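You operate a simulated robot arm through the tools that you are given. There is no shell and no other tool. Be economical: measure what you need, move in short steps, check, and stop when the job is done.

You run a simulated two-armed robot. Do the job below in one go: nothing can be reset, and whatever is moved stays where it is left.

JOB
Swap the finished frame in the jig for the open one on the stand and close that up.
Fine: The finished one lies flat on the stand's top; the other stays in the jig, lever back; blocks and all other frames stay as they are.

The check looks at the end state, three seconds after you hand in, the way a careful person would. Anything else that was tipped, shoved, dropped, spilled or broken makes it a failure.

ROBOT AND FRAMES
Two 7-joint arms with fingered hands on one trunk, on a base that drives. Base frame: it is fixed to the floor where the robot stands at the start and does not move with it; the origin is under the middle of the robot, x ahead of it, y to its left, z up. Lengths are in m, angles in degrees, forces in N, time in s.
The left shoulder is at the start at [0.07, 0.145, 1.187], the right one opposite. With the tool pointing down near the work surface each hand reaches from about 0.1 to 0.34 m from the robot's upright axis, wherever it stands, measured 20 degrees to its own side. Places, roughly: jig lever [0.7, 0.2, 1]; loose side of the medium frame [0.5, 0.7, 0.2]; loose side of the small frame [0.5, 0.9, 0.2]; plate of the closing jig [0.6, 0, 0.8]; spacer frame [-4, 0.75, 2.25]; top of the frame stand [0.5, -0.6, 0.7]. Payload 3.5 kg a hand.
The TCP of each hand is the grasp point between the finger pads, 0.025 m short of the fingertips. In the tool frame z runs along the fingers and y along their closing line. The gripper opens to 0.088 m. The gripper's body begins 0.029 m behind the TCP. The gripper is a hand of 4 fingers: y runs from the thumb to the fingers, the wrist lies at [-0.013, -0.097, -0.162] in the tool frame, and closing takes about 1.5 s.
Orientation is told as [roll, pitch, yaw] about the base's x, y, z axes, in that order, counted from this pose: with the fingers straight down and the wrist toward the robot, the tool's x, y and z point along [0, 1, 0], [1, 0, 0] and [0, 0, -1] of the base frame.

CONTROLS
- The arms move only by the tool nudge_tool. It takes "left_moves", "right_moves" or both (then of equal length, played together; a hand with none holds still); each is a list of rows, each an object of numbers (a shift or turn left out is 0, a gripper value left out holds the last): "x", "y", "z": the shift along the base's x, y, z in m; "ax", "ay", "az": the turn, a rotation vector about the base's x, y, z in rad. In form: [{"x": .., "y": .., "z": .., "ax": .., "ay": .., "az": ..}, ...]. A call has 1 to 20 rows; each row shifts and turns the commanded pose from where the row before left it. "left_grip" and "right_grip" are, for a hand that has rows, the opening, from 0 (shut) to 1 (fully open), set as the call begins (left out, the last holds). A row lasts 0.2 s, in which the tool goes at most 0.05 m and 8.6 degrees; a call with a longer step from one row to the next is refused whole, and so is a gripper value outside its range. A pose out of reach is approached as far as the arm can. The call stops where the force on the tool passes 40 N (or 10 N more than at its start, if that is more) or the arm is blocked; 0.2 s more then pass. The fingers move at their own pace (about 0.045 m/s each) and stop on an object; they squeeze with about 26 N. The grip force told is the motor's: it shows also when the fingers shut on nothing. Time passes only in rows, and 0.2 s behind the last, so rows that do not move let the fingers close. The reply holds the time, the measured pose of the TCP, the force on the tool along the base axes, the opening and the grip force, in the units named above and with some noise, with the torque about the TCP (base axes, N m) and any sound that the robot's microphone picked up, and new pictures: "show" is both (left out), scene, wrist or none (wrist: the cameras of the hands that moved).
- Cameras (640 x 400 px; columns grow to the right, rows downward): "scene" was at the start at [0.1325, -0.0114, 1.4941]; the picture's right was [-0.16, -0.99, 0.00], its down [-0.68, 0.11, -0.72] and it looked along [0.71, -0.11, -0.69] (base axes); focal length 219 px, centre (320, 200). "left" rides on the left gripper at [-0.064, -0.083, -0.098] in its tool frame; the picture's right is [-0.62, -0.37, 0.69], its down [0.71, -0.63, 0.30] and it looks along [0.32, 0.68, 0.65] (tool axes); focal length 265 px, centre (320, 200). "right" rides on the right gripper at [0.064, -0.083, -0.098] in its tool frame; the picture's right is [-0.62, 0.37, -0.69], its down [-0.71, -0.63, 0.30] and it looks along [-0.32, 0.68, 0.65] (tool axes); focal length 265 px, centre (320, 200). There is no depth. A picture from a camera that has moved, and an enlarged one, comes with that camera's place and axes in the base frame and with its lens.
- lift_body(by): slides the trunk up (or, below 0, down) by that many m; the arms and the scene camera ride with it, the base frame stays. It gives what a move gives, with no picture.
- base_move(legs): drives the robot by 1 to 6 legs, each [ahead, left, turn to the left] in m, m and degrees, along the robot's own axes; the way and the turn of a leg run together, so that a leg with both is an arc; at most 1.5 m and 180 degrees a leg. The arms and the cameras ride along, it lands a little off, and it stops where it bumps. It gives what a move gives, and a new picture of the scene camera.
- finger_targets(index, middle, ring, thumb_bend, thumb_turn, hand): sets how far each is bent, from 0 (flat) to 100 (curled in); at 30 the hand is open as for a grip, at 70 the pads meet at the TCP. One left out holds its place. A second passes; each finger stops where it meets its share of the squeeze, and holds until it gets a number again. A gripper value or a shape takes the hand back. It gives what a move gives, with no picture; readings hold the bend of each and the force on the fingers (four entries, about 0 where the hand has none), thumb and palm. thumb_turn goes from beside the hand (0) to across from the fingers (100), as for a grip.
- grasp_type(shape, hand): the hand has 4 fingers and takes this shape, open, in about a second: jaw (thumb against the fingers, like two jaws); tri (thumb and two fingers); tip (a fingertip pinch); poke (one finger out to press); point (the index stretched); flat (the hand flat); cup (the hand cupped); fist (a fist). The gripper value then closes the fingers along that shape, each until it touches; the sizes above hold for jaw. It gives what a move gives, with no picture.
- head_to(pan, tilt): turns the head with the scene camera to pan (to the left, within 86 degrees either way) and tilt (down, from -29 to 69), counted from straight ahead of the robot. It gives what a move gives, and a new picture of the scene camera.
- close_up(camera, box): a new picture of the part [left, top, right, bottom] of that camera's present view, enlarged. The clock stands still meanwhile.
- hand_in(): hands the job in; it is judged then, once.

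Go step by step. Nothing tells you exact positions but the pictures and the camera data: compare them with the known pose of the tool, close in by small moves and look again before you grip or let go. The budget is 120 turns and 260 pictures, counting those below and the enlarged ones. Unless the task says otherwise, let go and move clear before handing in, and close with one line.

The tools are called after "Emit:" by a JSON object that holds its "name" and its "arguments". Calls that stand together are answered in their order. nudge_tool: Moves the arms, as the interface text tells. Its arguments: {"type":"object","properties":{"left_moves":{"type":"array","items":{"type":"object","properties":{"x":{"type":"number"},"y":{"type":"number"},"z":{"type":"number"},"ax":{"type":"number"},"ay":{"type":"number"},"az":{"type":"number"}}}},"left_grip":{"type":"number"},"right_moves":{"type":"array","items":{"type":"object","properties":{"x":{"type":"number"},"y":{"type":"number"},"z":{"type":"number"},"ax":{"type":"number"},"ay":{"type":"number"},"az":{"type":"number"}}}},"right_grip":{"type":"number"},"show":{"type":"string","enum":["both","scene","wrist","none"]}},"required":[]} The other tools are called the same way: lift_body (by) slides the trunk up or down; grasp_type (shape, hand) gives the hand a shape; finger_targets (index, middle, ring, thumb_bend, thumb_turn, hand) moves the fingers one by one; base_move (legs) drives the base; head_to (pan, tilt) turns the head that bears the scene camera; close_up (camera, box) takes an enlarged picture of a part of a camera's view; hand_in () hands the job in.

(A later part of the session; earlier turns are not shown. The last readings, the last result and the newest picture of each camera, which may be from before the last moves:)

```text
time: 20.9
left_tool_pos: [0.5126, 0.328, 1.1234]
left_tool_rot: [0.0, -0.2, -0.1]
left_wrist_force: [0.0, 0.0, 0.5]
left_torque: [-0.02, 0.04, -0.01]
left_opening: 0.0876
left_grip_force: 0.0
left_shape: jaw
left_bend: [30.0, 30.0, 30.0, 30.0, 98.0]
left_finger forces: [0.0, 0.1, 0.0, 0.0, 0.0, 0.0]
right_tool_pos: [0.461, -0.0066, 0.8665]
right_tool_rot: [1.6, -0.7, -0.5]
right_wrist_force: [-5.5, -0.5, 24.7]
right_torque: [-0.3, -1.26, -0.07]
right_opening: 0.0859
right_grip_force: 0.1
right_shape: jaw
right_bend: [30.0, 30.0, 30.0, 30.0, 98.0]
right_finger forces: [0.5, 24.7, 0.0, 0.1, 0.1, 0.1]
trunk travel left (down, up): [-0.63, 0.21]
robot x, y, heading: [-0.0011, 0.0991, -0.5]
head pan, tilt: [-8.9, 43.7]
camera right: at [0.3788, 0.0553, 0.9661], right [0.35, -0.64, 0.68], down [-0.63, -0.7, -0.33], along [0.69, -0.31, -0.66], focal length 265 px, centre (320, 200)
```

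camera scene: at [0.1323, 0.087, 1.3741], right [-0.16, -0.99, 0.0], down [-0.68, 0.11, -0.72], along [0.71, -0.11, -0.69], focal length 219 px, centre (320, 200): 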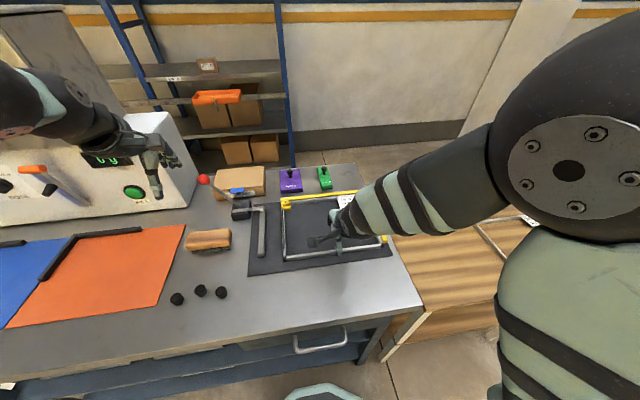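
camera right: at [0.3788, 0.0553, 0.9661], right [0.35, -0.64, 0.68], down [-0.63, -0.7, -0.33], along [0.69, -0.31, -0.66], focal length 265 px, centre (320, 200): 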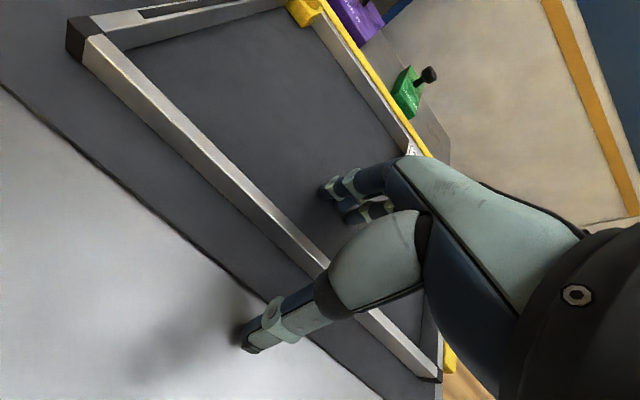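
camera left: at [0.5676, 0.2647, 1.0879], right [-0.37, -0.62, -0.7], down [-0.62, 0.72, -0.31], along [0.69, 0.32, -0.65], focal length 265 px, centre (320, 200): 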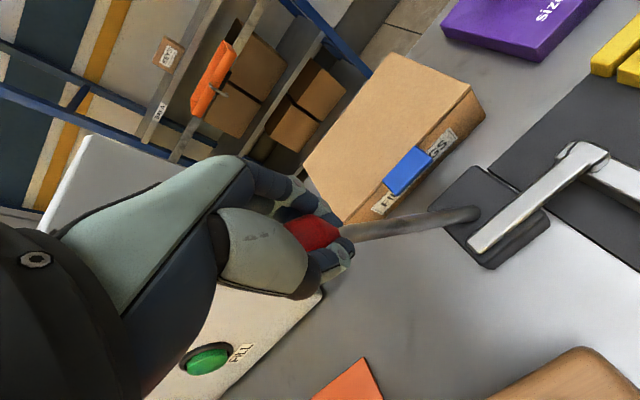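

Fingertips touch the plate at TCP z≈0.867 (plate about 0.841). I back up 1 cm from the command and close on the bar.

Emit:
{"name": "nudge_tool", "arguments": {"right_moves": [{"z": 0.01}, {}, {}], "show": "none"}}

Emit:
{"name": "nudge_tool", "arguments": {"right_moves": [{}, {}, {}, {}, {}, {}, {}, {}], "right_grip": 0}}

```text
time: 21.6
left_tool_pos: [0.5154, 0.3283, 1.1203]
left_tool_rot: [0.0, 0.0, -0.1]
left_wrist_force: [0.6, 0.3, 0.0]
left_torque: [0.0, -0.01, 0.01]
left_opening: 0.0878
left_grip_force: 0.1
left_shape: jaw
left_bend: [30.0, 30.0, 30.0, 30.0, 98.0]
left_finger forces: [0.0, 0.1, 0.1, 0.0, 0.0, 0.0]
right_tool_pos: [0.4629, -0.0066, 0.8729]
right_tool_rot: [1.7, 0.0, -0.5]
right_wrist_force: [-1.8, 0.4, 0.2]
right_torque: [0.01, -0.02, 0.01]
right_opening: 0.0878
right_grip_force: 0.1
right_shape: jaw
right_bend: [30.0, 30.0, 30.0, 30.0, 98.0]
right_finger forces: [0.1, 0.0, 0.0, 0.0, 0.0, 0.0]
trunk travel left (down, up): [-0.63, 0.21]
robot x, y, heading: [-0.0, 0.0965, 0.1]
head pan, tilt: [-8.9, 43.7]
```

```text
time: 23.4
left_tool_pos: [0.5162, 0.3283, 1.1206]
left_tool_rot: [0.0, -0.1, -0.1]
left_wrist_force: [-0.6, -0.3, -0.1]
left_torque: [0.02, -0.03, 0.02]
left_opening: 0.0875
left_grip_force: 0.0
left_shape: jaw
left_bend: [30.0, 30.0, 30.0, 30.0, 98.0]
left_finger forces: [0.0, 0.1, 0.0, 0.0, 0.1, 0.0]
right_tool_pos: [0.4619, -0.0063, 0.8727]
right_tool_rot: [1.7, -0.1, -0.5]
right_wrist_force: [-0.6, 0.5, -0.4]
right_torque: [0.04, -0.04, 0.09]
right_opening: 0.0024
right_grip_force: 26.1
right_shape: jaw
right_bend: [70.0, 70.0, 70.0, 72.0, 100.0]
right_finger forces: [13.3, 6.8, 3.4, 0.0, 23.6, 0.0]
trunk travel left (down, up): [-0.63, 0.21]
robot x, y, heading: [-0.0007, 0.1031, 0.0]
head pan, tilt: [-8.9, 43.7]
camera scene: at [0.1326, 0.0872, 1.3741], right [-0.16, -0.99, 0.0], down [-0.68, 0.11, -0.72], along [0.71, -0.11, -0.69], focal length 219 px, centre (320, 200)
camera right: at [0.3811, 0.0548, 0.9727], right [0.36, -0.64, 0.67], down [-0.64, -0.7, -0.33], along [0.68, -0.31, -0.66], focal length 265 px, centre (320, 200)
```

scene: 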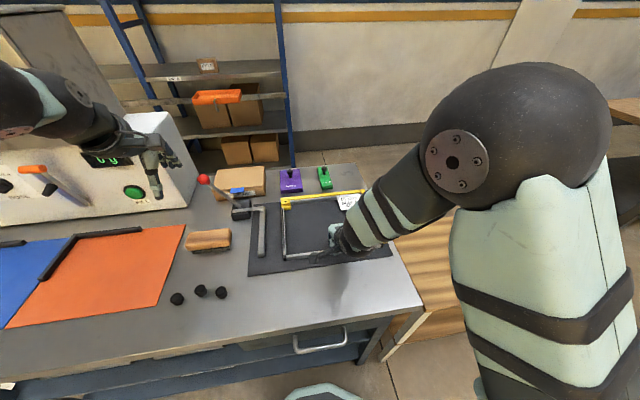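
right: 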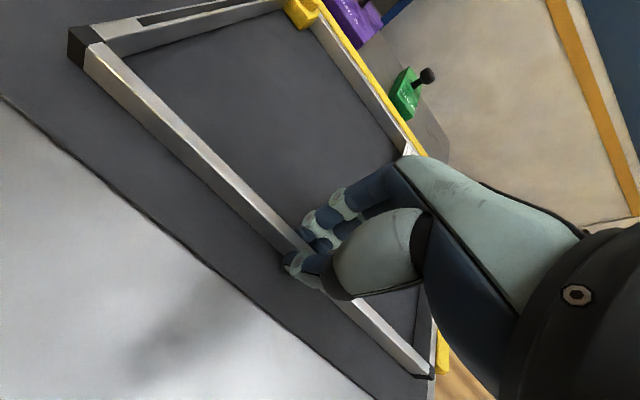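

The opening reads nearly shut, so I check whether the bar is really between the tips.

Emit:
{"name": "close_up", "arguments": {"camera": "right", "box": [220, 180, 440, 330]}}

```text
2.67 times, centred on (330, 255) of right
camera zoom: at [0.3811, 0.0548, 0.9727], right [0.36, -0.64, 0.67], down [-0.64, -0.7, -0.33], along [0.68, -0.31, -0.66], focal length 708 px, centre (293, 53)
```

zoom: 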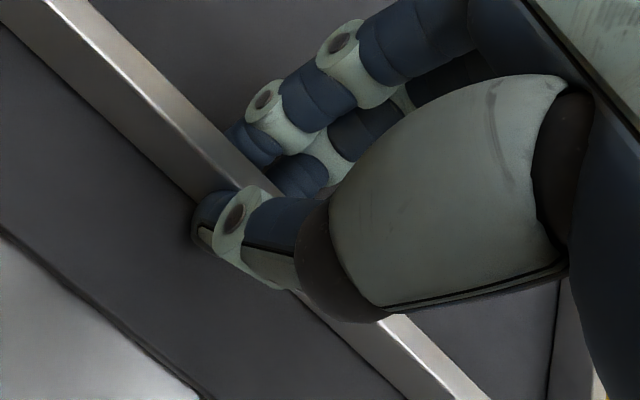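

Thumb and fingers straddle the bar. I test the hold by sliding the frame 3 cm toward the robot along the plate, which also frees the corner from under the yellow block.

Emit:
{"name": "nudge_tool", "arguments": {"right_moves": [{"x": -0.007, "z": 0.0005}, {"x": -0.007, "z": 0.0005}, {"x": -0.008}, {"x": -0.008}, {}]}}

```text
time: 24.6
left_tool_pos: [0.5165, 0.3286, 1.1198]
left_tool_rot: [-0.1, 0.0, -0.1]
left_wrist_force: [-0.1, 0.0, -0.4]
left_torque: [-0.02, 0.0, 0.01]
left_opening: 0.0877
left_grip_force: 0.0
left_shape: jaw
left_bend: [30.0, 30.0, 30.0, 30.0, 98.0]
left_finger forces: [0.0, 0.0, 0.1, 0.0, 0.0, 0.1]
right_tool_pos: [0.4331, -0.0074, 0.873]
right_tool_rot: [1.7, 0.0, -0.5]
right_wrist_force: [-0.7, 0.8, -0.5]
right_torque: [0.02, -0.02, 0.09]
right_opening: 0.0021
right_grip_force: 26.6
right_shape: jaw
right_bend: [70.0, 70.0, 70.0, 72.0, 100.0]
right_finger forces: [13.3, 6.7, 3.5, 0.1, 23.9, 0.0]
trunk travel left (down, up): [-0.63, 0.21]
robot x, y, heading: [0.0012, 0.0982, -0.2]
head pan, tilt: [-8.9, 43.7]
camera scene: at [0.1327, 0.0872, 1.374], right [-0.16, -0.99, 0.0], down [-0.68, 0.11, -0.72], along [0.71, -0.11, -0.69], focal length 219 px, centre (320, 200)
camera right: at [0.3521, 0.0547, 0.9737], right [0.36, -0.64, 0.67], down [-0.64, -0.7, -0.33], along [0.68, -0.31, -0.66], focal length 265 px, centre (320, 200)
```

scene: 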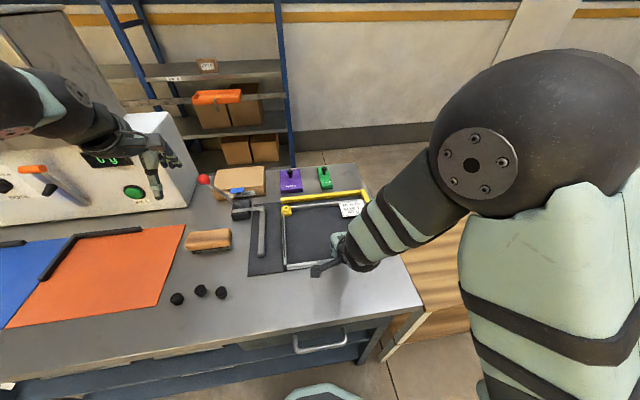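
right: 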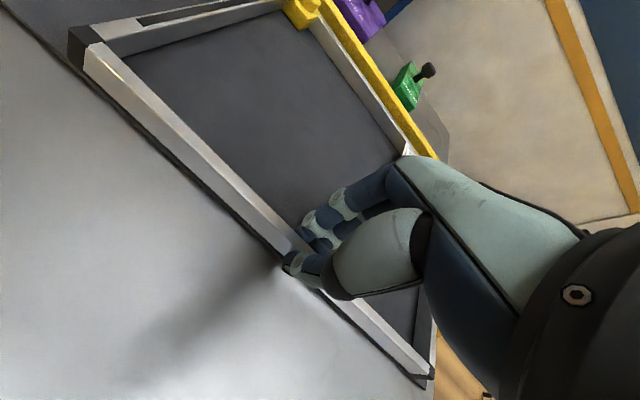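

The frame follows the hand, and the yellow block seems to have come along with it. I enlarge to see.

Emit:
{"name": "close_up", "arguments": {"camera": "scene", "box": [220, 170, 400, 290]}}

Emit:
{"name": "close_up", "arguments": {"camera": "right", "box": [240, 0, 440, 130]}}

```text
3.33 times, centred on (310, 230) of scene
camera zoom: at [0.1327, 0.0872, 1.374], right [-0.16, -0.99, 0.0], down [-0.68, 0.11, -0.72], along [0.71, -0.11, -0.69], focal length 731 px, centre (353, 100)
```

zoom: 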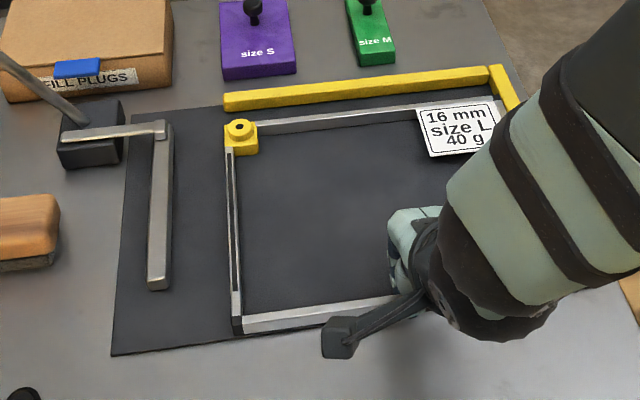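

```text
3.08 times, centred on (340, 65) of right
camera zoom: at [0.3521, 0.0547, 0.9737], right [0.36, -0.64, 0.67], down [-0.64, -0.7, -0.33], along [0.68, -0.31, -0.66], focal length 817 px, centre (258, 615)
```

zoom: 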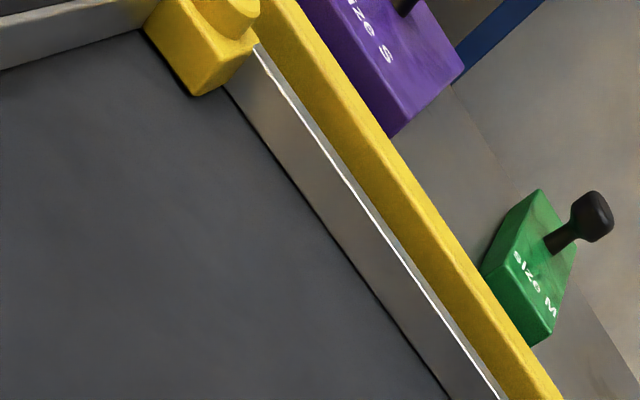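

The yellow block is the frame's own fill port corner, so it's free to lift; I'll keep it level. Lifting a little first.

Emit:
{"name": "nudge_tool", "arguments": {"right_moves": [{"z": 0.01}, {"z": 0.01}, {"z": 0.015}, {"z": 0.015}, {}]}}

```text
time: 25.9
left_tool_pos: [0.5152, 0.3283, 1.1194]
left_tool_rot: [-0.1, 0.0, -0.2]
left_wrist_force: [0.0, 0.5, -0.4]
left_torque: [0.01, -0.01, 0.02]
left_opening: 0.0878
left_grip_force: 0.1
left_shape: jaw
left_bend: [30.0, 30.0, 30.0, 30.0, 98.0]
left_finger forces: [0.0, 0.0, 0.0, 0.0, 0.0, 0.0]
right_tool_pos: [0.4341, -0.0064, 0.9213]
right_tool_rot: [1.7, 0.0, -0.5]
right_wrist_force: [-0.6, 0.8, -0.3]
right_torque: [0.04, 0.09, 0.07]
right_opening: 0.0024
right_grip_force: 26.4
right_shape: jaw
right_bend: [70.0, 70.0, 70.0, 73.0, 100.0]
right_finger forces: [14.9, 7.9, 4.5, 0.0, 27.2, 0.1]
trunk travel left (down, up): [-0.63, 0.21]
robot x, y, heading: [0.0001, 0.1011, -0.2]
head pan, tilt: [-8.9, 43.7]
camera scene: at [0.133, 0.0874, 1.374], right [-0.16, -0.99, 0.0], down [-0.68, 0.11, -0.72], along [0.71, -0.11, -0.69], focal length 219 px, centre (320, 200)
camera right: at [0.3528, 0.0555, 1.0228], right [0.36, -0.64, 0.67], down [-0.64, -0.7, -0.33], along [0.68, -0.31, -0.66], focal length 265 px, centre (320, 200)
```

scene: 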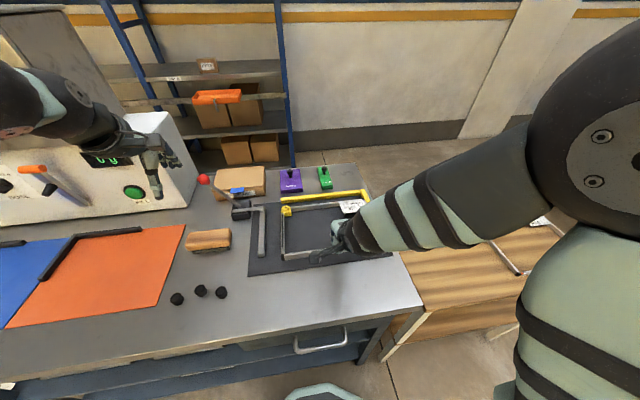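
right: 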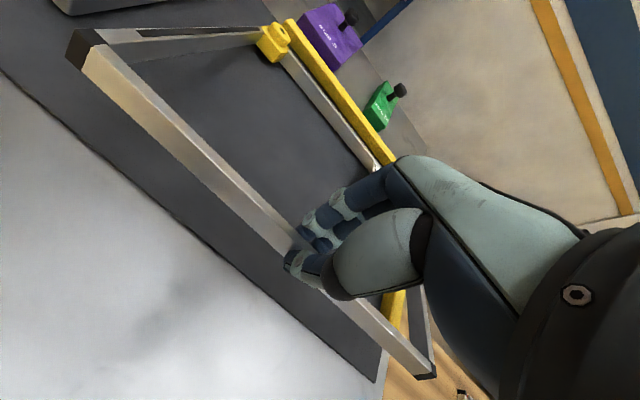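

The far edge stays down: the bar pivots in a one-hand grip, so this frame should be carried level with both hands. I set it back down and let go.

Emit:
{"name": "nudge_tool", "arguments": {"right_moves": [{"z": -0.015}, {"z": -0.015}, {"z": -0.012}, {"z": -0.0055}, {}], "show": "wrist"}}

Emit:
{"name": "nudge_tool", "arguments": {"right_moves": [{}, {}, {}, {}, {}, {"z": 0.02}, {"z": 0.04}, {"z": 0.04}, {"z": 0.04}, {}], "right_grip": 1}}

```text
time: 27.1
left_tool_pos: [0.517, 0.3286, 1.1197]
left_tool_rot: [-0.1, 0.0, -0.1]
left_wrist_force: [-1.0, -0.2, -0.3]
left_torque: [0.02, -0.03, -0.01]
left_opening: 0.0879
left_grip_force: 0.0
left_shape: jaw
left_bend: [30.0, 30.0, 30.0, 30.0, 98.0]
left_finger forces: [0.1, 0.1, 0.1, 0.0, 0.0, 0.0]
right_tool_pos: [0.4343, -0.0068, 0.8752]
right_tool_rot: [1.6, -0.2, -0.5]
right_wrist_force: [-0.7, 0.8, -1.3]
right_torque: [0.04, -0.08, 0.1]
right_opening: 0.0024
right_grip_force: 26.0
right_shape: jaw
right_bend: [70.0, 70.0, 70.0, 73.0, 100.0]
right_finger forces: [13.9, 8.0, 3.7, 0.1, 25.6, 0.1]
trunk travel left (down, up): [-0.63, 0.21]
robot x, y, heading: [-0.0006, 0.1021, -0.2]
head pan, tilt: [-8.9, 43.7]
camera right: at [0.3526, 0.0546, 0.976], right [0.36, -0.64, 0.68], down [-0.64, -0.7, -0.33], along [0.68, -0.31, -0.66], focal length 265 px, centre (320, 200)
```

right: 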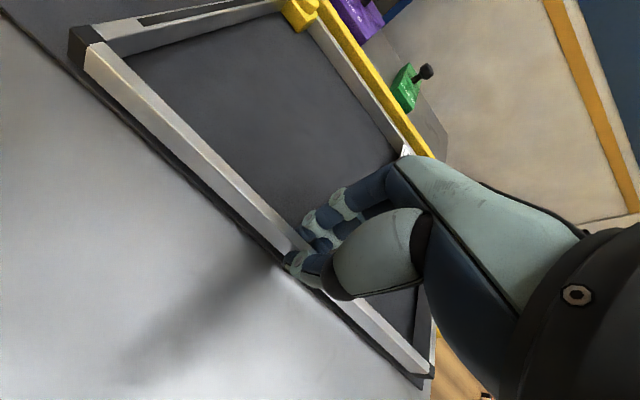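

```text
time: 29.2
left_tool_pos: [0.5164, 0.3288, 1.1202]
left_tool_rot: [0.0, 0.0, -0.1]
left_wrist_force: [0.1, -0.1, -0.2]
left_torque: [0.0, 0.02, -0.01]
left_opening: 0.0879
left_grip_force: 0.0
left_shape: jaw
left_bend: [30.0, 30.0, 30.0, 30.0, 98.0]
left_finger forces: [0.1, 0.0, 0.1, 0.1, 0.0, 0.0]
right_tool_pos: [0.4334, -0.0064, 1.014]
right_tool_rot: [1.6, -0.1, -0.5]
right_wrist_force: [0.4, -0.3, -0.6]
right_torque: [-0.02, 0.02, 0.02]
right_opening: 0.088
right_grip_force: 0.2
right_shape: jaw
right_bend: [30.0, 30.0, 30.0, 30.0, 98.0]
right_finger forces: [0.0, 0.1, 0.0, 0.0, 0.0, 0.0]
trunk travel left (down, up): [-0.63, 0.21]
robot x, y, heading: [0.0024, 0.0995, 0.0]
head pan, tilt: [-8.9, 43.7]
camera scene: at [0.1326, 0.0884, 1.3741], right [-0.16, -0.99, 0.0], down [-0.68, 0.11, -0.72], along [0.71, -0.11, -0.69], focal length 219 px, centre (320, 200)
camera right: at [0.3527, 0.0553, 1.1153], right [0.36, -0.64, 0.68], down [-0.64, -0.7, -0.32], along [0.68, -0.31, -0.66], focal length 265 px, centre (320, 200)
```

scene: 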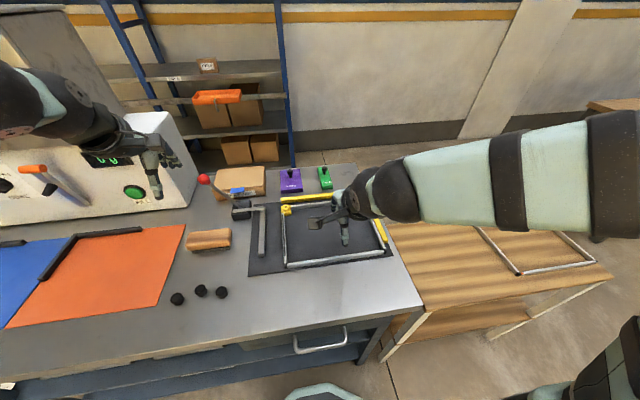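
right: 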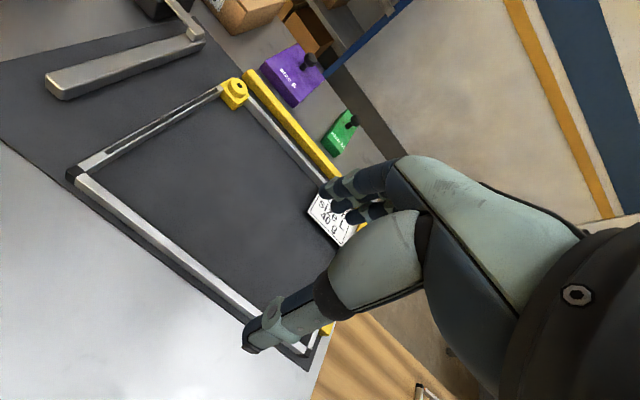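

The frame is back flat. New plan: right hand on the near bar, left hand on the far bar, so it carries level. I shift the base 6 cm right first.

Emit:
{"name": "base_move", "arguments": {"legs": [[0.0, -0.06, 0]]}}

Emit:
{"name": "nudge_tool", "arguments": {"right_moves": [{"x": 0.0, "y": 0.005, "z": -0.04}, {"z": -0.04}, {"z": -0.03}, {"z": -0.02}, {"z": -0.008}, {}]}}

```text
time: 30.2
left_tool_pos: [0.5155, 0.2718, 1.12]
left_tool_rot: [-0.1, 0.1, 0.1]
left_wrist_force: [0.2, 0.4, 0.3]
left_torque: [-0.03, 0.0, 0.03]
left_opening: 0.0876
left_grip_force: 0.0
left_shape: jaw
left_bend: [30.0, 30.0, 30.0, 30.0, 98.0]
left_finger forces: [0.0, 0.0, 0.0, 0.0, 0.0, 0.0]
right_tool_pos: [0.4334, -0.0653, 1.0143]
right_tool_rot: [1.6, -0.1, -0.3]
right_wrist_force: [-0.5, 0.4, 0.8]
right_torque: [-0.01, -0.02, 0.0]
right_opening: 0.0877
right_grip_force: 0.1
right_shape: jaw
right_bend: [30.0, 30.0, 30.0, 30.0, 98.0]
right_finger forces: [0.0, 0.1, 0.0, 0.0, 0.0, 0.1]
trunk travel left (down, up): [-0.63, 0.21]
robot x, y, heading: [0.0012, 0.043, 0.1]
head pan, tilt: [-8.9, 43.7]
camera scene: at [0.1324, 0.0304, 1.3741], right [-0.16, -0.99, 0.0], down [-0.68, 0.11, -0.72], along [0.71, -0.11, -0.69], focal length 219 px, centre (320, 200)
```

scene: 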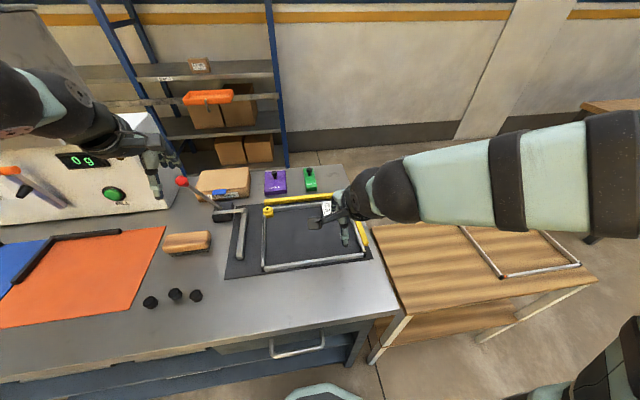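

```text
time: 31.6
left_tool_pos: [0.5146, 0.2687, 1.1202]
left_tool_rot: [0.0, 0.0, 0.0]
left_wrist_force: [0.4, -0.1, -1.0]
left_torque: [-0.02, -0.02, 0.02]
left_opening: 0.0877
left_grip_force: 0.0
left_shape: jaw
left_bend: [30.0, 30.0, 30.0, 30.0, 98.0]
left_finger forces: [0.1, 0.0, 0.0, 0.0, 0.0, 0.1]
right_tool_pos: [0.4346, -0.0611, 0.8754]
right_tool_rot: [1.7, -0.1, -0.5]
right_wrist_force: [-0.8, 0.1, 0.1]
right_torque: [0.0, 0.03, 0.0]
right_opening: 0.0877
right_grip_force: 0.0
right_shape: jaw
right_bend: [30.0, 30.0, 30.0, 30.0, 98.0]
right_finger forces: [0.0, 0.0, 0.0, 0.0, 0.1, 0.1]
trunk travel left (down, up): [-0.63, 0.21]
robot x, y, heading: [-0.001, 0.0365, 0.0]
head pan, tilt: [-8.9, 43.7]
camera scene: at [0.1323, 0.0278, 1.3741], right [-0.16, -0.99, 0.0], down [-0.68, 0.11, -0.72], along [0.71, -0.11, -0.69], focal length 219 px, centre (320, 200)
camera right: at [0.3526, -0.0004, 0.9756], right [0.36, -0.64, 0.68], down [-0.63, -0.7, -0.33], along [0.68, -0.31, -0.66], focal length 265 px, centre (320, 200)
```

scene: 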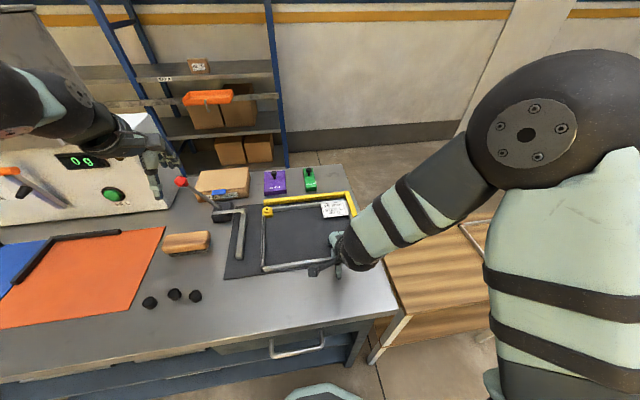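
right: 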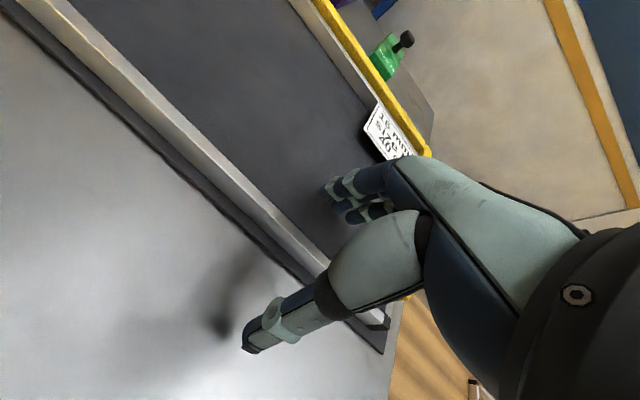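

Straddling again. I close and slide the frame another 2 cm off the far fence to make room for the left fingers.

Emit:
{"name": "nudge_tool", "arguments": {"right_moves": [{}, {}, {}, {}, {}, {}, {}, {}, {"x": -0.007}, {"x": -0.007}, {"x": -0.006}, {}], "right_grip": 0}}

```text
time: 34.2
left_tool_pos: [0.5156, 0.2688, 1.1192]
left_tool_rot: [0.0, 0.0, 0.0]
left_wrist_force: [0.8, 0.6, 0.2]
left_torque: [0.01, 0.03, -0.01]
left_opening: 0.0875
left_grip_force: 0.1
left_shape: jaw
left_bend: [30.0, 30.0, 30.0, 30.0, 98.0]
left_finger forces: [0.0, 0.0, 0.0, 0.1, 0.0, 0.0]
right_tool_pos: [0.4133, -0.0616, 0.8764]
right_tool_rot: [1.7, -0.1, -0.4]
right_wrist_force: [-0.3, 0.6, -0.6]
right_torque: [0.02, 0.01, 0.02]
right_opening: 0.0024
right_grip_force: 25.7
right_shape: jaw
right_bend: [69.0, 69.0, 69.0, 71.0, 100.0]
right_finger forces: [13.4, 6.9, 3.2, 0.1, 23.7, 0.1]
trunk travel left (down, up): [-0.63, 0.21]
robot x, y, heading: [0.0014, 0.0356, 0.0]
head pan, tilt: [-8.9, 43.7]
camera scene: at [0.1325, 0.0278, 1.374], right [-0.16, -0.99, 0.0], down [-0.68, 0.11, -0.72], along [0.71, -0.11, -0.69], focal length 219 px, centre (320, 200)
camera right: at [0.3323, 0.0003, 0.9764], right [0.36, -0.64, 0.67], down [-0.63, -0.7, -0.33], along [0.68, -0.31, -0.66], focal length 265 px, centre (320, 200)
```

scene: 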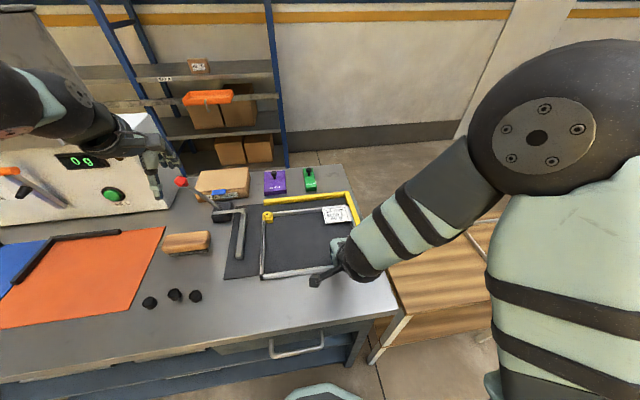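
right: 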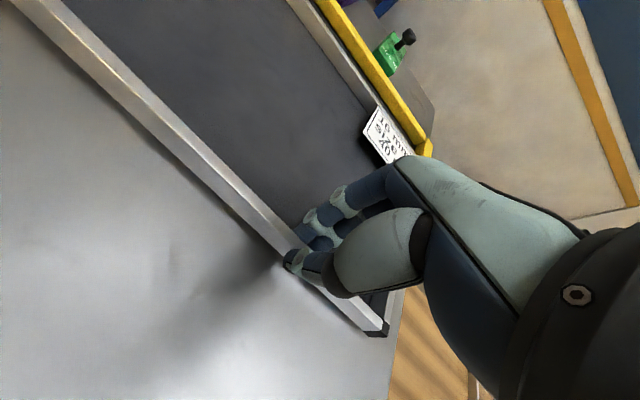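

The frame slid along. I locate the far bar precisely.

Emit:
{"name": "close_up", "arguments": {"camera": "scene", "box": [220, 180, 380, 290]}}

Emit:
{"name": "nudge_tool", "arguments": {"left_moves": [{"x": 0.02, "y": -0.04, "z": -0.01}, {"x": 0.025, "y": -0.04, "z": -0.01}, {"x": 0.025, "y": -0.04, "z": -0.01}, {"x": 0.03, "y": -0.04}, {"x": 0.01, "y": -0.04}, {}]}}

```text
3.64 times, centred on (300, 235) of scene
camera zoom: at [0.1325, 0.0278, 1.374], right [-0.16, -0.99, 0.0], down [-0.68, 0.11, -0.72], along [0.71, -0.11, -0.69], focal length 798 px, centre (393, 73)
```

zoom: 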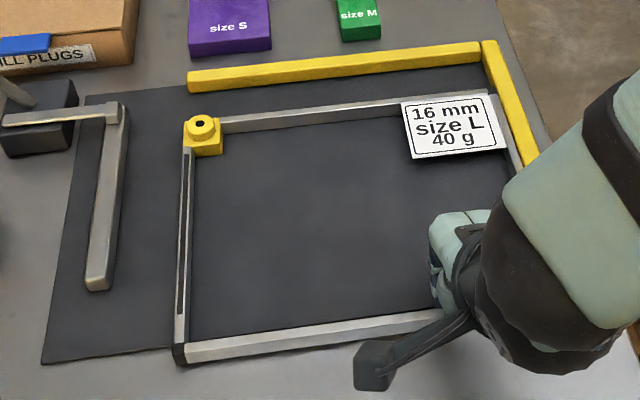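

```text
time: 35.6
left_tool_pos: [0.6263, 0.0691, 1.0886]
left_tool_rot: [-0.1, 0.1, 0.0]
left_wrist_force: [-0.2, -0.5, -1.3]
left_torque: [-0.02, 0.02, 0.04]
left_opening: 0.0876
left_grip_force: 0.1
left_shape: jaw
left_bend: [30.0, 30.0, 30.0, 30.0, 98.0]
left_finger forces: [0.1, 0.1, 0.0, 0.1, 0.1, 0.0]
right_tool_pos: [0.414, -0.0618, 0.8768]
right_tool_rot: [1.5, -0.1, -0.4]
right_wrist_force: [0.0, 0.6, 1.8]
right_torque: [0.02, -0.01, 0.08]
right_opening: 0.0024
right_grip_force: 26.4
right_shape: jaw
right_bend: [69.0, 69.0, 69.0, 71.0, 100.0]
right_finger forces: [13.5, 6.9, 3.2, 0.0, 23.9, 0.1]
trunk travel left (down, up): [-0.63, 0.21]
robot x, y, heading: [-0.0015, 0.0403, 0.1]
head pan, tilt: [-8.9, 43.7]
camera scene: at [0.1321, 0.0289, 1.3741], right [-0.16, -0.99, 0.0], down [-0.68, 0.11, -0.72], along [0.71, -0.11, -0.69], focal length 219 px, centre (320, 200)
camera left: at [0.5421, 0.0066, 1.1855], right [-0.37, -0.62, -0.69], down [-0.63, 0.71, -0.3], along [0.68, 0.32, -0.66], focal length 265 px, centre (320, 200)
```

scene: 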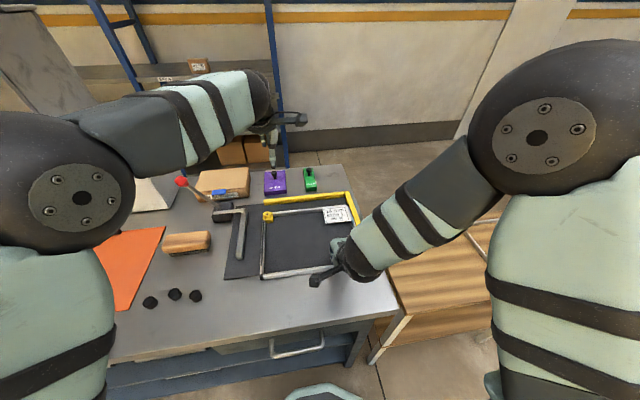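
left: 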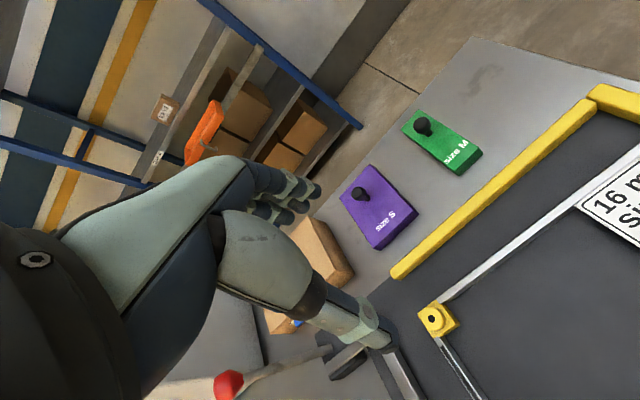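

The far bar is at x≈0.623. I bring the left hand over it at y≈0.05, partly closed, and descend partway.

Emit:
{"name": "nudge_tool", "arguments": {"left_moves": [{"x": -0.003, "y": -0.012, "z": -0.035}, {"y": -0.01, "z": -0.035}, {"z": -0.04}, {"z": -0.035}, {}], "left_grip": 0.6}}

```text
time: 36.8
left_tool_pos: [0.623, 0.0466, 0.9443]
left_tool_rot: [0.0, 0.0, -0.1]
left_wrist_force: [0.1, 0.1, 0.1]
left_torque: [0.0, 0.0, 0.03]
left_opening: 0.0533
left_grip_force: 0.1
left_shape: jaw
left_bend: [29.0, 40.0, 37.0, 64.0, 100.0]
left_finger forces: [0.0, 0.1, 0.0, 0.1, 0.0, 0.1]
right_tool_pos: [0.4145, -0.0617, 0.8761]
right_tool_rot: [1.6, -0.1, -0.5]
right_wrist_force: [1.4, 0.1, -0.1]
right_torque: [0.0, 0.01, 0.06]
right_opening: 0.0021
right_grip_force: 25.9
right_shape: jaw
right_bend: [69.0, 69.0, 69.0, 71.0, 100.0]
right_finger forces: [13.5, 7.1, 3.6, 0.1, 23.9, 0.0]
trunk travel left (down, up): [-0.63, 0.21]
robot x, y, heading: [0.0012, 0.0409, -0.2]
head pan, tilt: [-8.9, 43.7]
camera scene: at [0.132, 0.0278, 1.3741], right [-0.16, -0.99, 0.0], down [-0.68, 0.11, -0.72], along [0.71, -0.11, -0.69], focal length 219 px, centre (320, 200)
camera left: at [0.5401, -0.0163, 1.0412], right [-0.37, -0.62, -0.69], down [-0.63, 0.71, -0.3], along [0.68, 0.32, -0.65], focal length 265 px, centre (320, 200)
```

scene: 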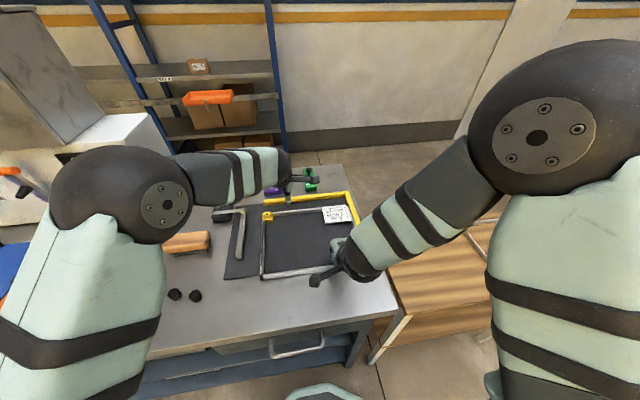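
left: 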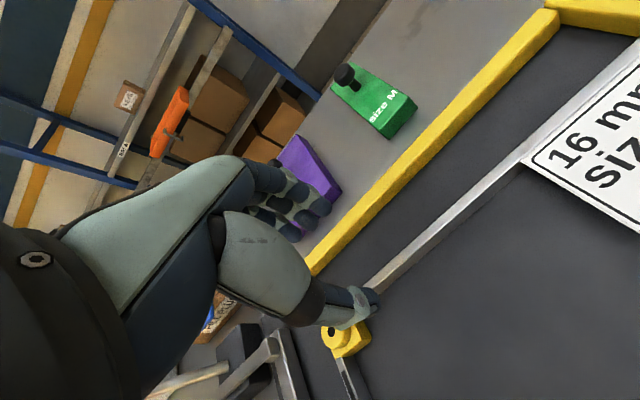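

The partial close bent mainly the thumb, so I set a symmetric half-open hand with finger targets instead.

Emit:
{"name": "finger_targets", "arguments": {"hand": "left", "index": 46, "middle": 46, "ring": 46, "thumb_bend": 46, "thumb_turn": 100}}

Emit:
{"name": "nudge_tool", "arguments": {"left_moves": [{"z": -0.02}, {"z": -0.015}, {}], "show": "wrist"}}

```text
time: 37.8
left_tool_pos: [0.6247, 0.0468, 0.946]
left_tool_rot: [0.0, 0.0, 0.0]
left_wrist_force: [0.2, -0.3, 0.7]
left_torque: [-0.04, 0.0, 0.02]
left_opening: 0.0501
left_grip_force: 0.1
left_shape: fingers
left_bend: [46.0, 46.0, 46.0, 46.0, 100.0]
left_finger forces: [0.0, 0.0, 0.1, 0.1, 0.0, 0.0]
right_tool_pos: [0.4127, -0.0618, 0.877]
right_tool_rot: [1.7, -0.1, -0.4]
right_wrist_force: [-0.2, 0.7, -0.6]
right_torque: [-0.01, 0.04, 0.07]
right_opening: 0.0022
right_grip_force: 26.3
right_shape: jaw
right_bend: [69.0, 69.0, 69.0, 71.0, 100.0]
right_finger forces: [13.5, 7.0, 3.5, 0.0, 23.9, 0.1]
trunk travel left (down, up): [-0.63, 0.21]
robot x, y, heading: [-0.001, 0.039, -0.1]
head pan, tilt: [-8.9, 43.7]
```

```text
time: 38.6
left_tool_pos: [0.6241, 0.0471, 0.9105]
left_tool_rot: [0.0, -0.1, 0.0]
left_wrist_force: [0.6, -0.3, 0.6]
left_torque: [0.03, 0.02, 0.01]
left_opening: 0.0501
left_grip_force: 0.0
left_shape: fingers
left_bend: [46.0, 46.0, 46.0, 46.0, 100.0]
left_finger forces: [0.0, 0.0, 0.1, 0.1, 0.0, 0.0]
right_tool_pos: [0.4144, -0.062, 0.8754]
right_tool_rot: [1.7, -0.1, -0.4]
right_wrist_force: [-0.4, -1.6, -0.6]
right_torque: [0.01, 0.0, 0.09]
right_opening: 0.002
right_grip_force: 26.0
right_shape: jaw
right_bend: [69.0, 69.0, 69.0, 71.0, 100.0]
right_finger forces: [13.3, 7.0, 3.4, 0.0, 23.8, 0.0]
trunk travel left (down, up): [-0.63, 0.21]
robot x, y, heading: [0.0038, 0.0361, 0.0]
head pan, tilt: [-8.9, 43.7]
camera left: at [0.5402, -0.0162, 1.0063], right [-0.37, -0.62, -0.69], down [-0.63, 0.71, -0.3], along [0.68, 0.32, -0.65], focal length 265 px, centre (320, 200)
```

left: 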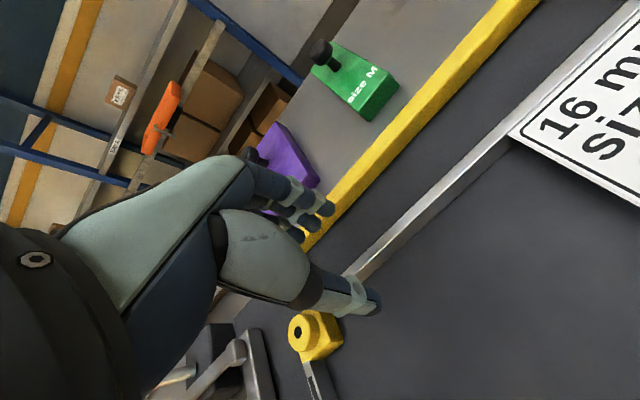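

The bar lines up with the TCP. I go down to gripping height.

Emit:
{"name": "nudge_tool", "arguments": {"left_moves": [{"z": -0.014}, {"z": -0.01}, {"z": -0.006}, {"z": -0.004}, {}], "show": "wrist"}}

```text
time: 39.8
left_tool_pos: [0.6222, 0.0473, 0.8741]
left_tool_rot: [0.0, 0.0, 0.1]
left_wrist_force: [0.2, 0.3, -0.3]
left_torque: [0.02, -0.01, 0.01]
left_opening: 0.0504
left_grip_force: 0.0
left_shape: fingers
left_bend: [46.0, 46.0, 46.0, 46.0, 100.0]
left_finger forces: [0.0, 0.0, 0.0, 0.0, 0.0, 0.0]
right_tool_pos: [0.4139, -0.0615, 0.8758]
right_tool_rot: [1.6, 0.0, -0.4]
right_wrist_force: [-0.3, 0.6, -0.5]
right_torque: [0.04, 0.0, 0.09]
right_opening: 0.0023
right_grip_force: 25.9
right_shape: jaw
right_bend: [69.0, 69.0, 69.0, 71.0, 100.0]
right_finger forces: [13.4, 7.1, 3.5, 0.1, 23.9, 0.0]
trunk travel left (down, up): [-0.63, 0.21]
robot x, y, heading: [-0.0014, 0.037, -0.0]
head pan, tilt: [-8.9, 43.7]
camera left: at [0.539, -0.015, 0.9719], right [-0.37, -0.62, -0.69], down [-0.63, 0.71, -0.3], along [0.68, 0.32, -0.65], focal length 265 px, centre (320, 200)
```

left: 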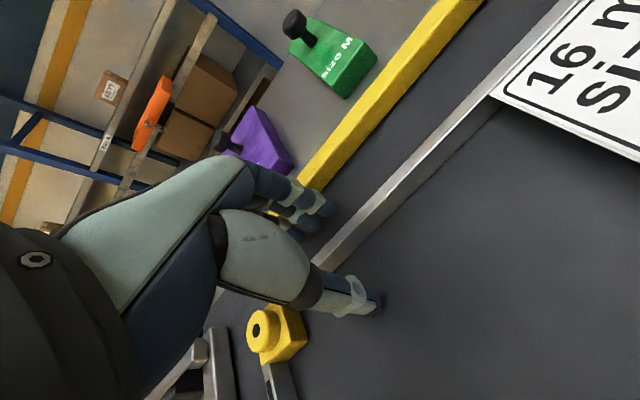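

The bar runs between thumb and fingers. I close the left hand.

Emit:
{"name": "nudge_tool", "arguments": {"left_moves": [{}, {}, {}, {}, {}, {}, {}], "left_grip": 0, "show": "wrist"}}

```text
time: 41.4
left_tool_pos: [0.6235, 0.0482, 0.874]
left_tool_rot: [0.0, 0.0, 0.0]
left_wrist_force: [1.4, 0.7, -0.2]
left_torque: [-0.01, -0.02, -0.08]
left_opening: 0.0036
left_grip_force: 25.5
left_shape: jaw
left_bend: [72.0, 64.0, 64.0, 70.0, 100.0]
left_finger forces: [13.4, 6.9, 3.6, 0.0, 22.5, 0.0]
right_tool_pos: [0.4141, -0.0613, 0.8765]
right_tool_rot: [1.7, -0.1, -0.4]
right_wrist_force: [-0.9, -0.4, 0.2]
right_torque: [-0.02, 0.01, 0.08]
right_opening: 0.0023
right_grip_force: 25.7
right_shape: jaw
right_bend: [69.0, 69.0, 69.0, 71.0, 100.0]
right_finger forces: [13.2, 7.0, 3.4, 0.0, 24.8, 0.0]
trunk travel left (down, up): [-0.63, 0.21]
robot x, y, heading: [0.0003, 0.0384, -0.1]
head pan, tilt: [-8.9, 43.7]
camera left: at [0.5391, -0.0149, 0.972], right [-0.37, -0.62, -0.69], down [-0.63, 0.71, -0.3], along [0.68, 0.32, -0.65], focal length 265 px, centre (320, 200)
```

left: 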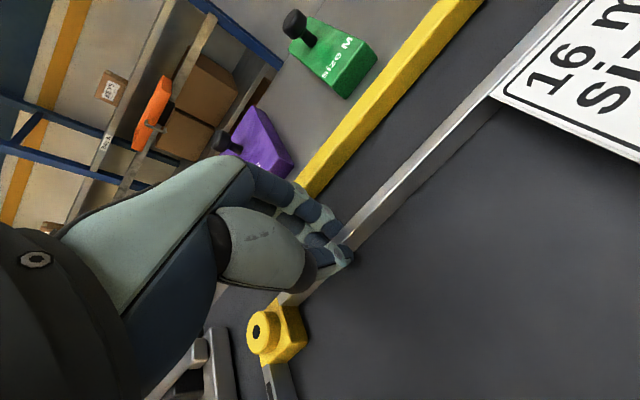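

Both hands hold. I lift with the trunk so both hands rise together.

Emit:
{"name": "lift_body", "arguments": {"by": 0.08}}

Emit:
{"name": "nudge_tool", "arguments": {"left_moves": [{}], "right_moves": [{}]}}

```text
time: 42.6
left_tool_pos: [0.6228, 0.0478, 0.9551]
left_tool_rot: [-0.1, 0.1, -0.1]
left_wrist_force: [1.6, 0.3, -0.2]
left_torque: [0.01, 0.0, -0.09]
left_opening: 0.0038
left_grip_force: 25.6
left_shape: jaw
left_bend: [72.0, 64.0, 64.0, 70.0, 100.0]
left_finger forces: [13.5, 6.9, 3.5, 0.0, 22.5, 0.0]
right_tool_pos: [0.414, -0.0615, 0.9562]
right_tool_rot: [1.7, -0.1, -0.4]
right_wrist_force: [-2.4, -0.4, -0.1]
right_torque: [0.03, 0.0, 0.08]
right_opening: 0.0022
right_grip_force: 25.9
right_shape: jaw
right_bend: [69.0, 69.0, 69.0, 71.0, 100.0]
right_finger forces: [13.2, 6.9, 3.3, 0.0, 24.8, 0.0]
trunk travel left (down, up): [-0.71, 0.13]
robot x, y, heading: [0.0021, 0.041, 0.2]
head pan, tilt: [-8.9, 43.7]
```

```text
time: 43.0
left_tool_pos: [0.6225, 0.0475, 0.9552]
left_tool_rot: [0.0, 0.0, 0.0]
left_wrist_force: [2.0, 1.2, 0.4]
left_torque: [0.01, -0.08, -0.07]
left_opening: 0.0034
left_grip_force: 26.0
left_shape: jaw
left_bend: [72.0, 64.0, 64.0, 70.0, 100.0]
left_finger forces: [13.6, 6.9, 3.6, 0.0, 22.4, 0.1]
right_tool_pos: [0.4151, -0.0621, 0.9569]
right_tool_rot: [1.6, -0.1, -0.4]
right_wrist_force: [-1.0, -0.5, -0.6]
right_torque: [-0.01, 0.0, 0.11]
right_opening: 0.0024
right_grip_force: 25.9
right_shape: jaw
right_bend: [69.0, 69.0, 69.0, 71.0, 100.0]
right_finger forces: [13.2, 6.8, 3.3, 0.0, 24.7, 0.1]
trunk travel left (down, up): [-0.71, 0.13]
robot x, y, heading: [0.0003, 0.0371, 0.2]
head pan, tilt: [-8.9, 43.7]
camera scene: at [0.1324, 0.0277, 1.454], right [-0.16, -0.99, 0.0], down [-0.68, 0.11, -0.72], along [0.71, -0.11, -0.69], focal length 219 px, centre (320, 200)
camera right: at [0.3324, 0.0001, 1.0565], right [0.36, -0.64, 0.68], down [-0.63, -0.7, -0.33], along [0.68, -0.31, -0.66], focal length 265 px, centre (320, 200)
camera left: at [0.5389, -0.015, 1.0521], right [-0.37, -0.62, -0.69], down [-0.63, 0.71, -0.3], along [0.68, 0.32, -0.65], focal length 265 px, centre (320, 200)
```

scene: 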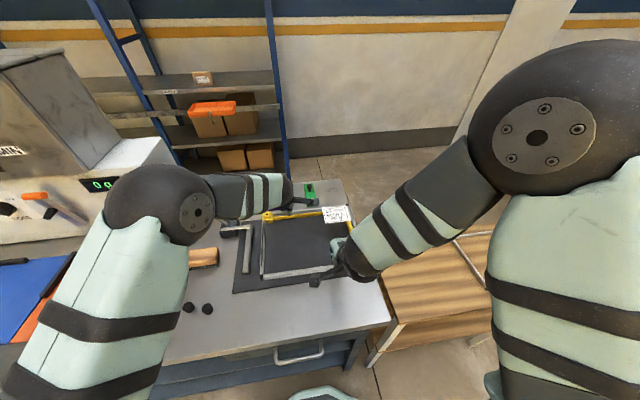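
right: 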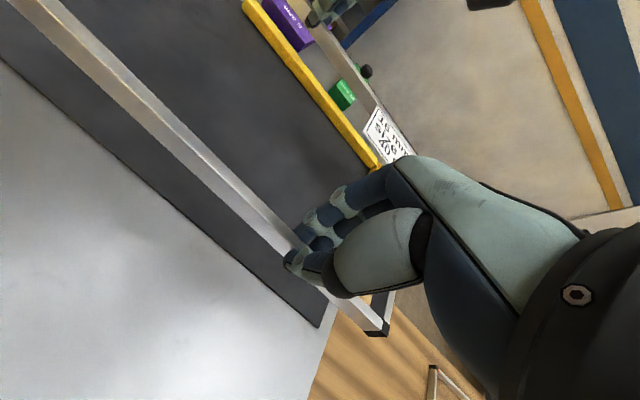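
left: 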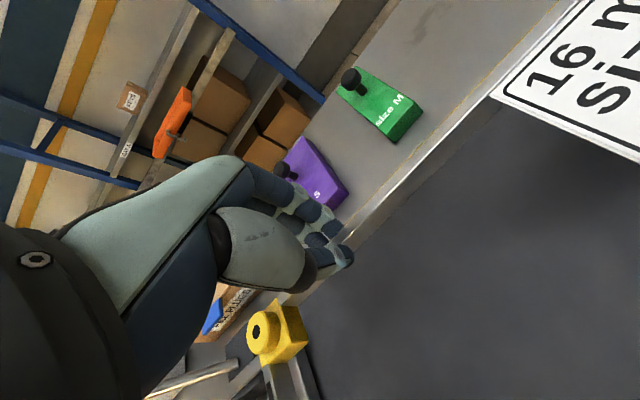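

The frame hangs level between both hands. I drive right toward the stand's free left part, holding it well above the bench.

Emit:
{"name": "base_move", "arguments": {"legs": [[-0.02, -0.4, 0]]}}

Emit:
{"name": "head_to", "arguments": {"pan": -25, "tilt": 50}}

```text
time: 45.5
left_tool_pos: [0.6028, -0.3415, 0.9544]
left_tool_rot: [0.1, 0.0, 0.2]
left_wrist_force: [1.0, 1.4, -0.8]
left_torque: [0.0, -0.04, -0.07]
left_opening: 0.0038
left_grip_force: 26.0
left_shape: jaw
left_bend: [72.0, 64.0, 64.0, 70.0, 100.0]
left_finger forces: [13.6, 6.8, 3.6, 0.0, 22.5, 0.1]
right_tool_pos: [0.3945, -0.4525, 0.9558]
right_tool_rot: [1.6, -0.1, -0.2]
right_wrist_force: [-1.5, -1.0, 0.1]
right_torque: [-0.03, 0.03, 0.06]
right_opening: 0.0024
right_grip_force: 25.2
right_shape: jaw
right_bend: [69.0, 69.0, 69.0, 71.0, 100.0]
right_finger forces: [13.3, 6.8, 3.3, 0.0, 24.8, 0.0]
trunk travel left (down, up): [-0.71, 0.13]
robot x, y, heading: [-0.0189, -0.3559, 0.4]
head pan, tilt: [-8.9, 43.7]
camera scene: at [0.1134, -0.3646, 1.454], right [-0.15, -0.99, 0.0], down [-0.68, 0.1, -0.72], along [0.71, -0.11, -0.69], focal length 219 px, centre (320, 200)
```

scene: 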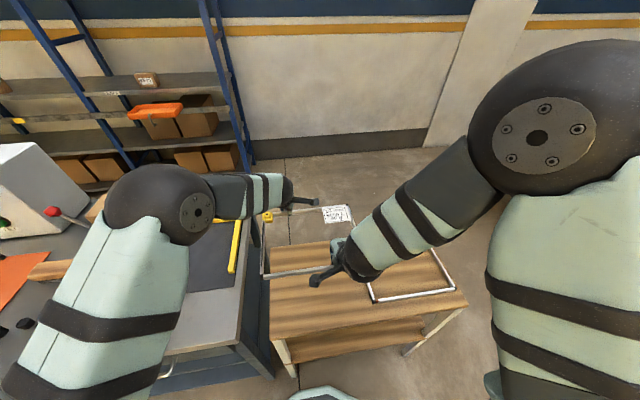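

```text
time: 46.2
left_tool_pos: [0.6045, -0.3422, 0.9548]
left_tool_rot: [0.0, 0.0, 0.2]
left_wrist_force: [0.0, 0.4, -1.1]
left_torque: [0.03, 0.0, -0.07]
left_opening: 0.0036
left_grip_force: 26.3
left_shape: jaw
left_bend: [72.0, 64.0, 64.0, 70.0, 100.0]
left_finger forces: [13.4, 6.8, 3.5, 0.0, 22.9, 0.1]
right_tool_pos: [0.3963, -0.4529, 0.9563]
right_tool_rot: [1.6, -0.2, -0.1]
right_wrist_force: [-1.0, -0.7, -0.6]
right_torque: [-0.04, 0.02, 0.09]
right_opening: 0.0022
right_grip_force: 25.5
right_shape: jaw
right_bend: [69.0, 69.0, 69.0, 71.0, 100.0]
right_finger forces: [13.4, 7.0, 3.4, 0.1, 24.5, 0.0]
trunk travel left (down, up): [-0.71, 0.13]
robot x, y, heading: [-0.0179, -0.3522, -0.1]
head pan, tilt: [-25.0, 50.0]
camera scene: at [0.1019, -0.3855, 1.4453], right [-0.42, -0.91, 0.0], down [-0.7, 0.32, -0.64], along [0.58, -0.27, -0.77], focal length 219 px, centre (320, 200)
```

scene: 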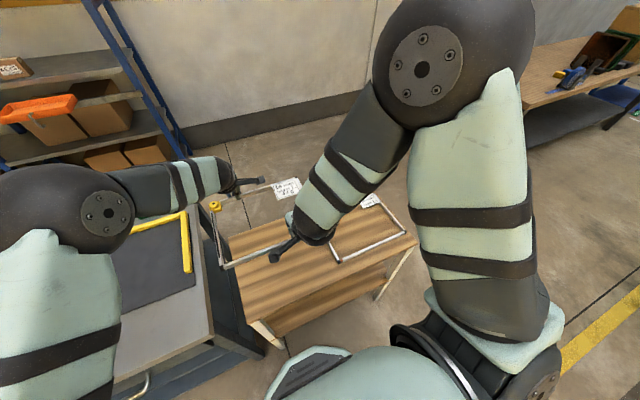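

The held frame spans about y -0.265 to -0.545, the stand's left edge is about -0.25 and the open frame starts at about -0.575. I enlarge to verify these margins.

Emit:
{"name": "close_up", "arguments": {"camera": "scene", "box": [190, 160, 430, 350]}}

Emit:
{"name": "close_up", "arguments": {"camera": "right", "box": [0, 0, 639, 399]}}

Emit:
{"name": "close_up", "arguments": {"camera": "left", "box": [0, 0, 639, 399]}}

```text
2.11 times, centred on (310, 255) of scene
camera zoom: at [0.1019, -0.3855, 1.4453], right [-0.42, -0.91, 0.0], down [-0.7, 0.32, -0.64], along [0.58, -0.27, -0.77], focal length 462 px, centre (341, 84)
```

zoom: 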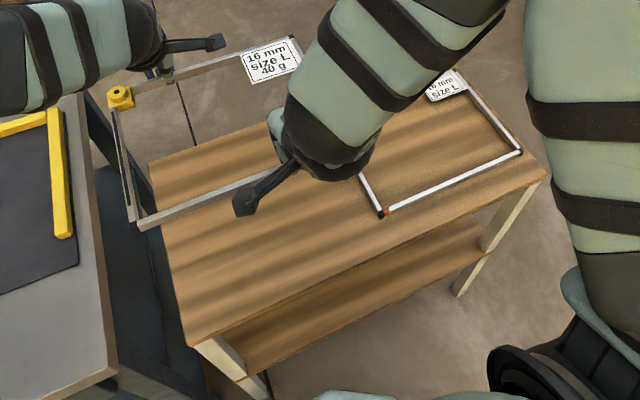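

```text
1.00 times, centred on (320, 200) of right (not enlarged: the box is as wide or as high as the picture)
camera zoom: at [0.3134, -0.3923, 1.0564], right [0.37, -0.64, 0.67], down [-0.63, -0.7, -0.33], along [0.68, -0.31, -0.66], focal length 266 px, centre (320, 200)
```

zoom: 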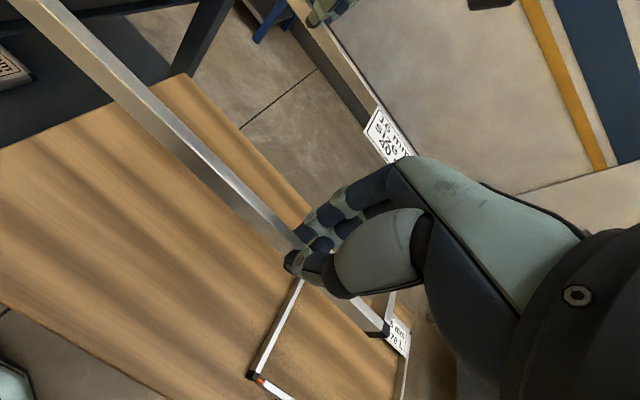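

```text
1.00 times, centred on (320, 200) of left (not enlarged: the box is as wide or as high as the picture)
camera zoom: at [0.5201, -0.4064, 1.052], right [-0.37, -0.62, -0.69], down [-0.63, 0.71, -0.3], along [0.68, 0.33, -0.65], focal length 266 px, centre (320, 200)
```

zoom: 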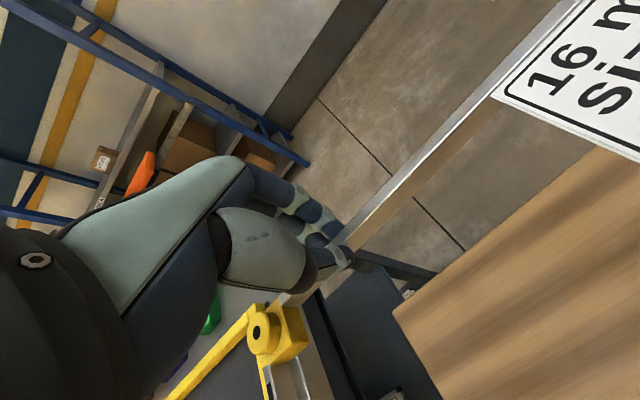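

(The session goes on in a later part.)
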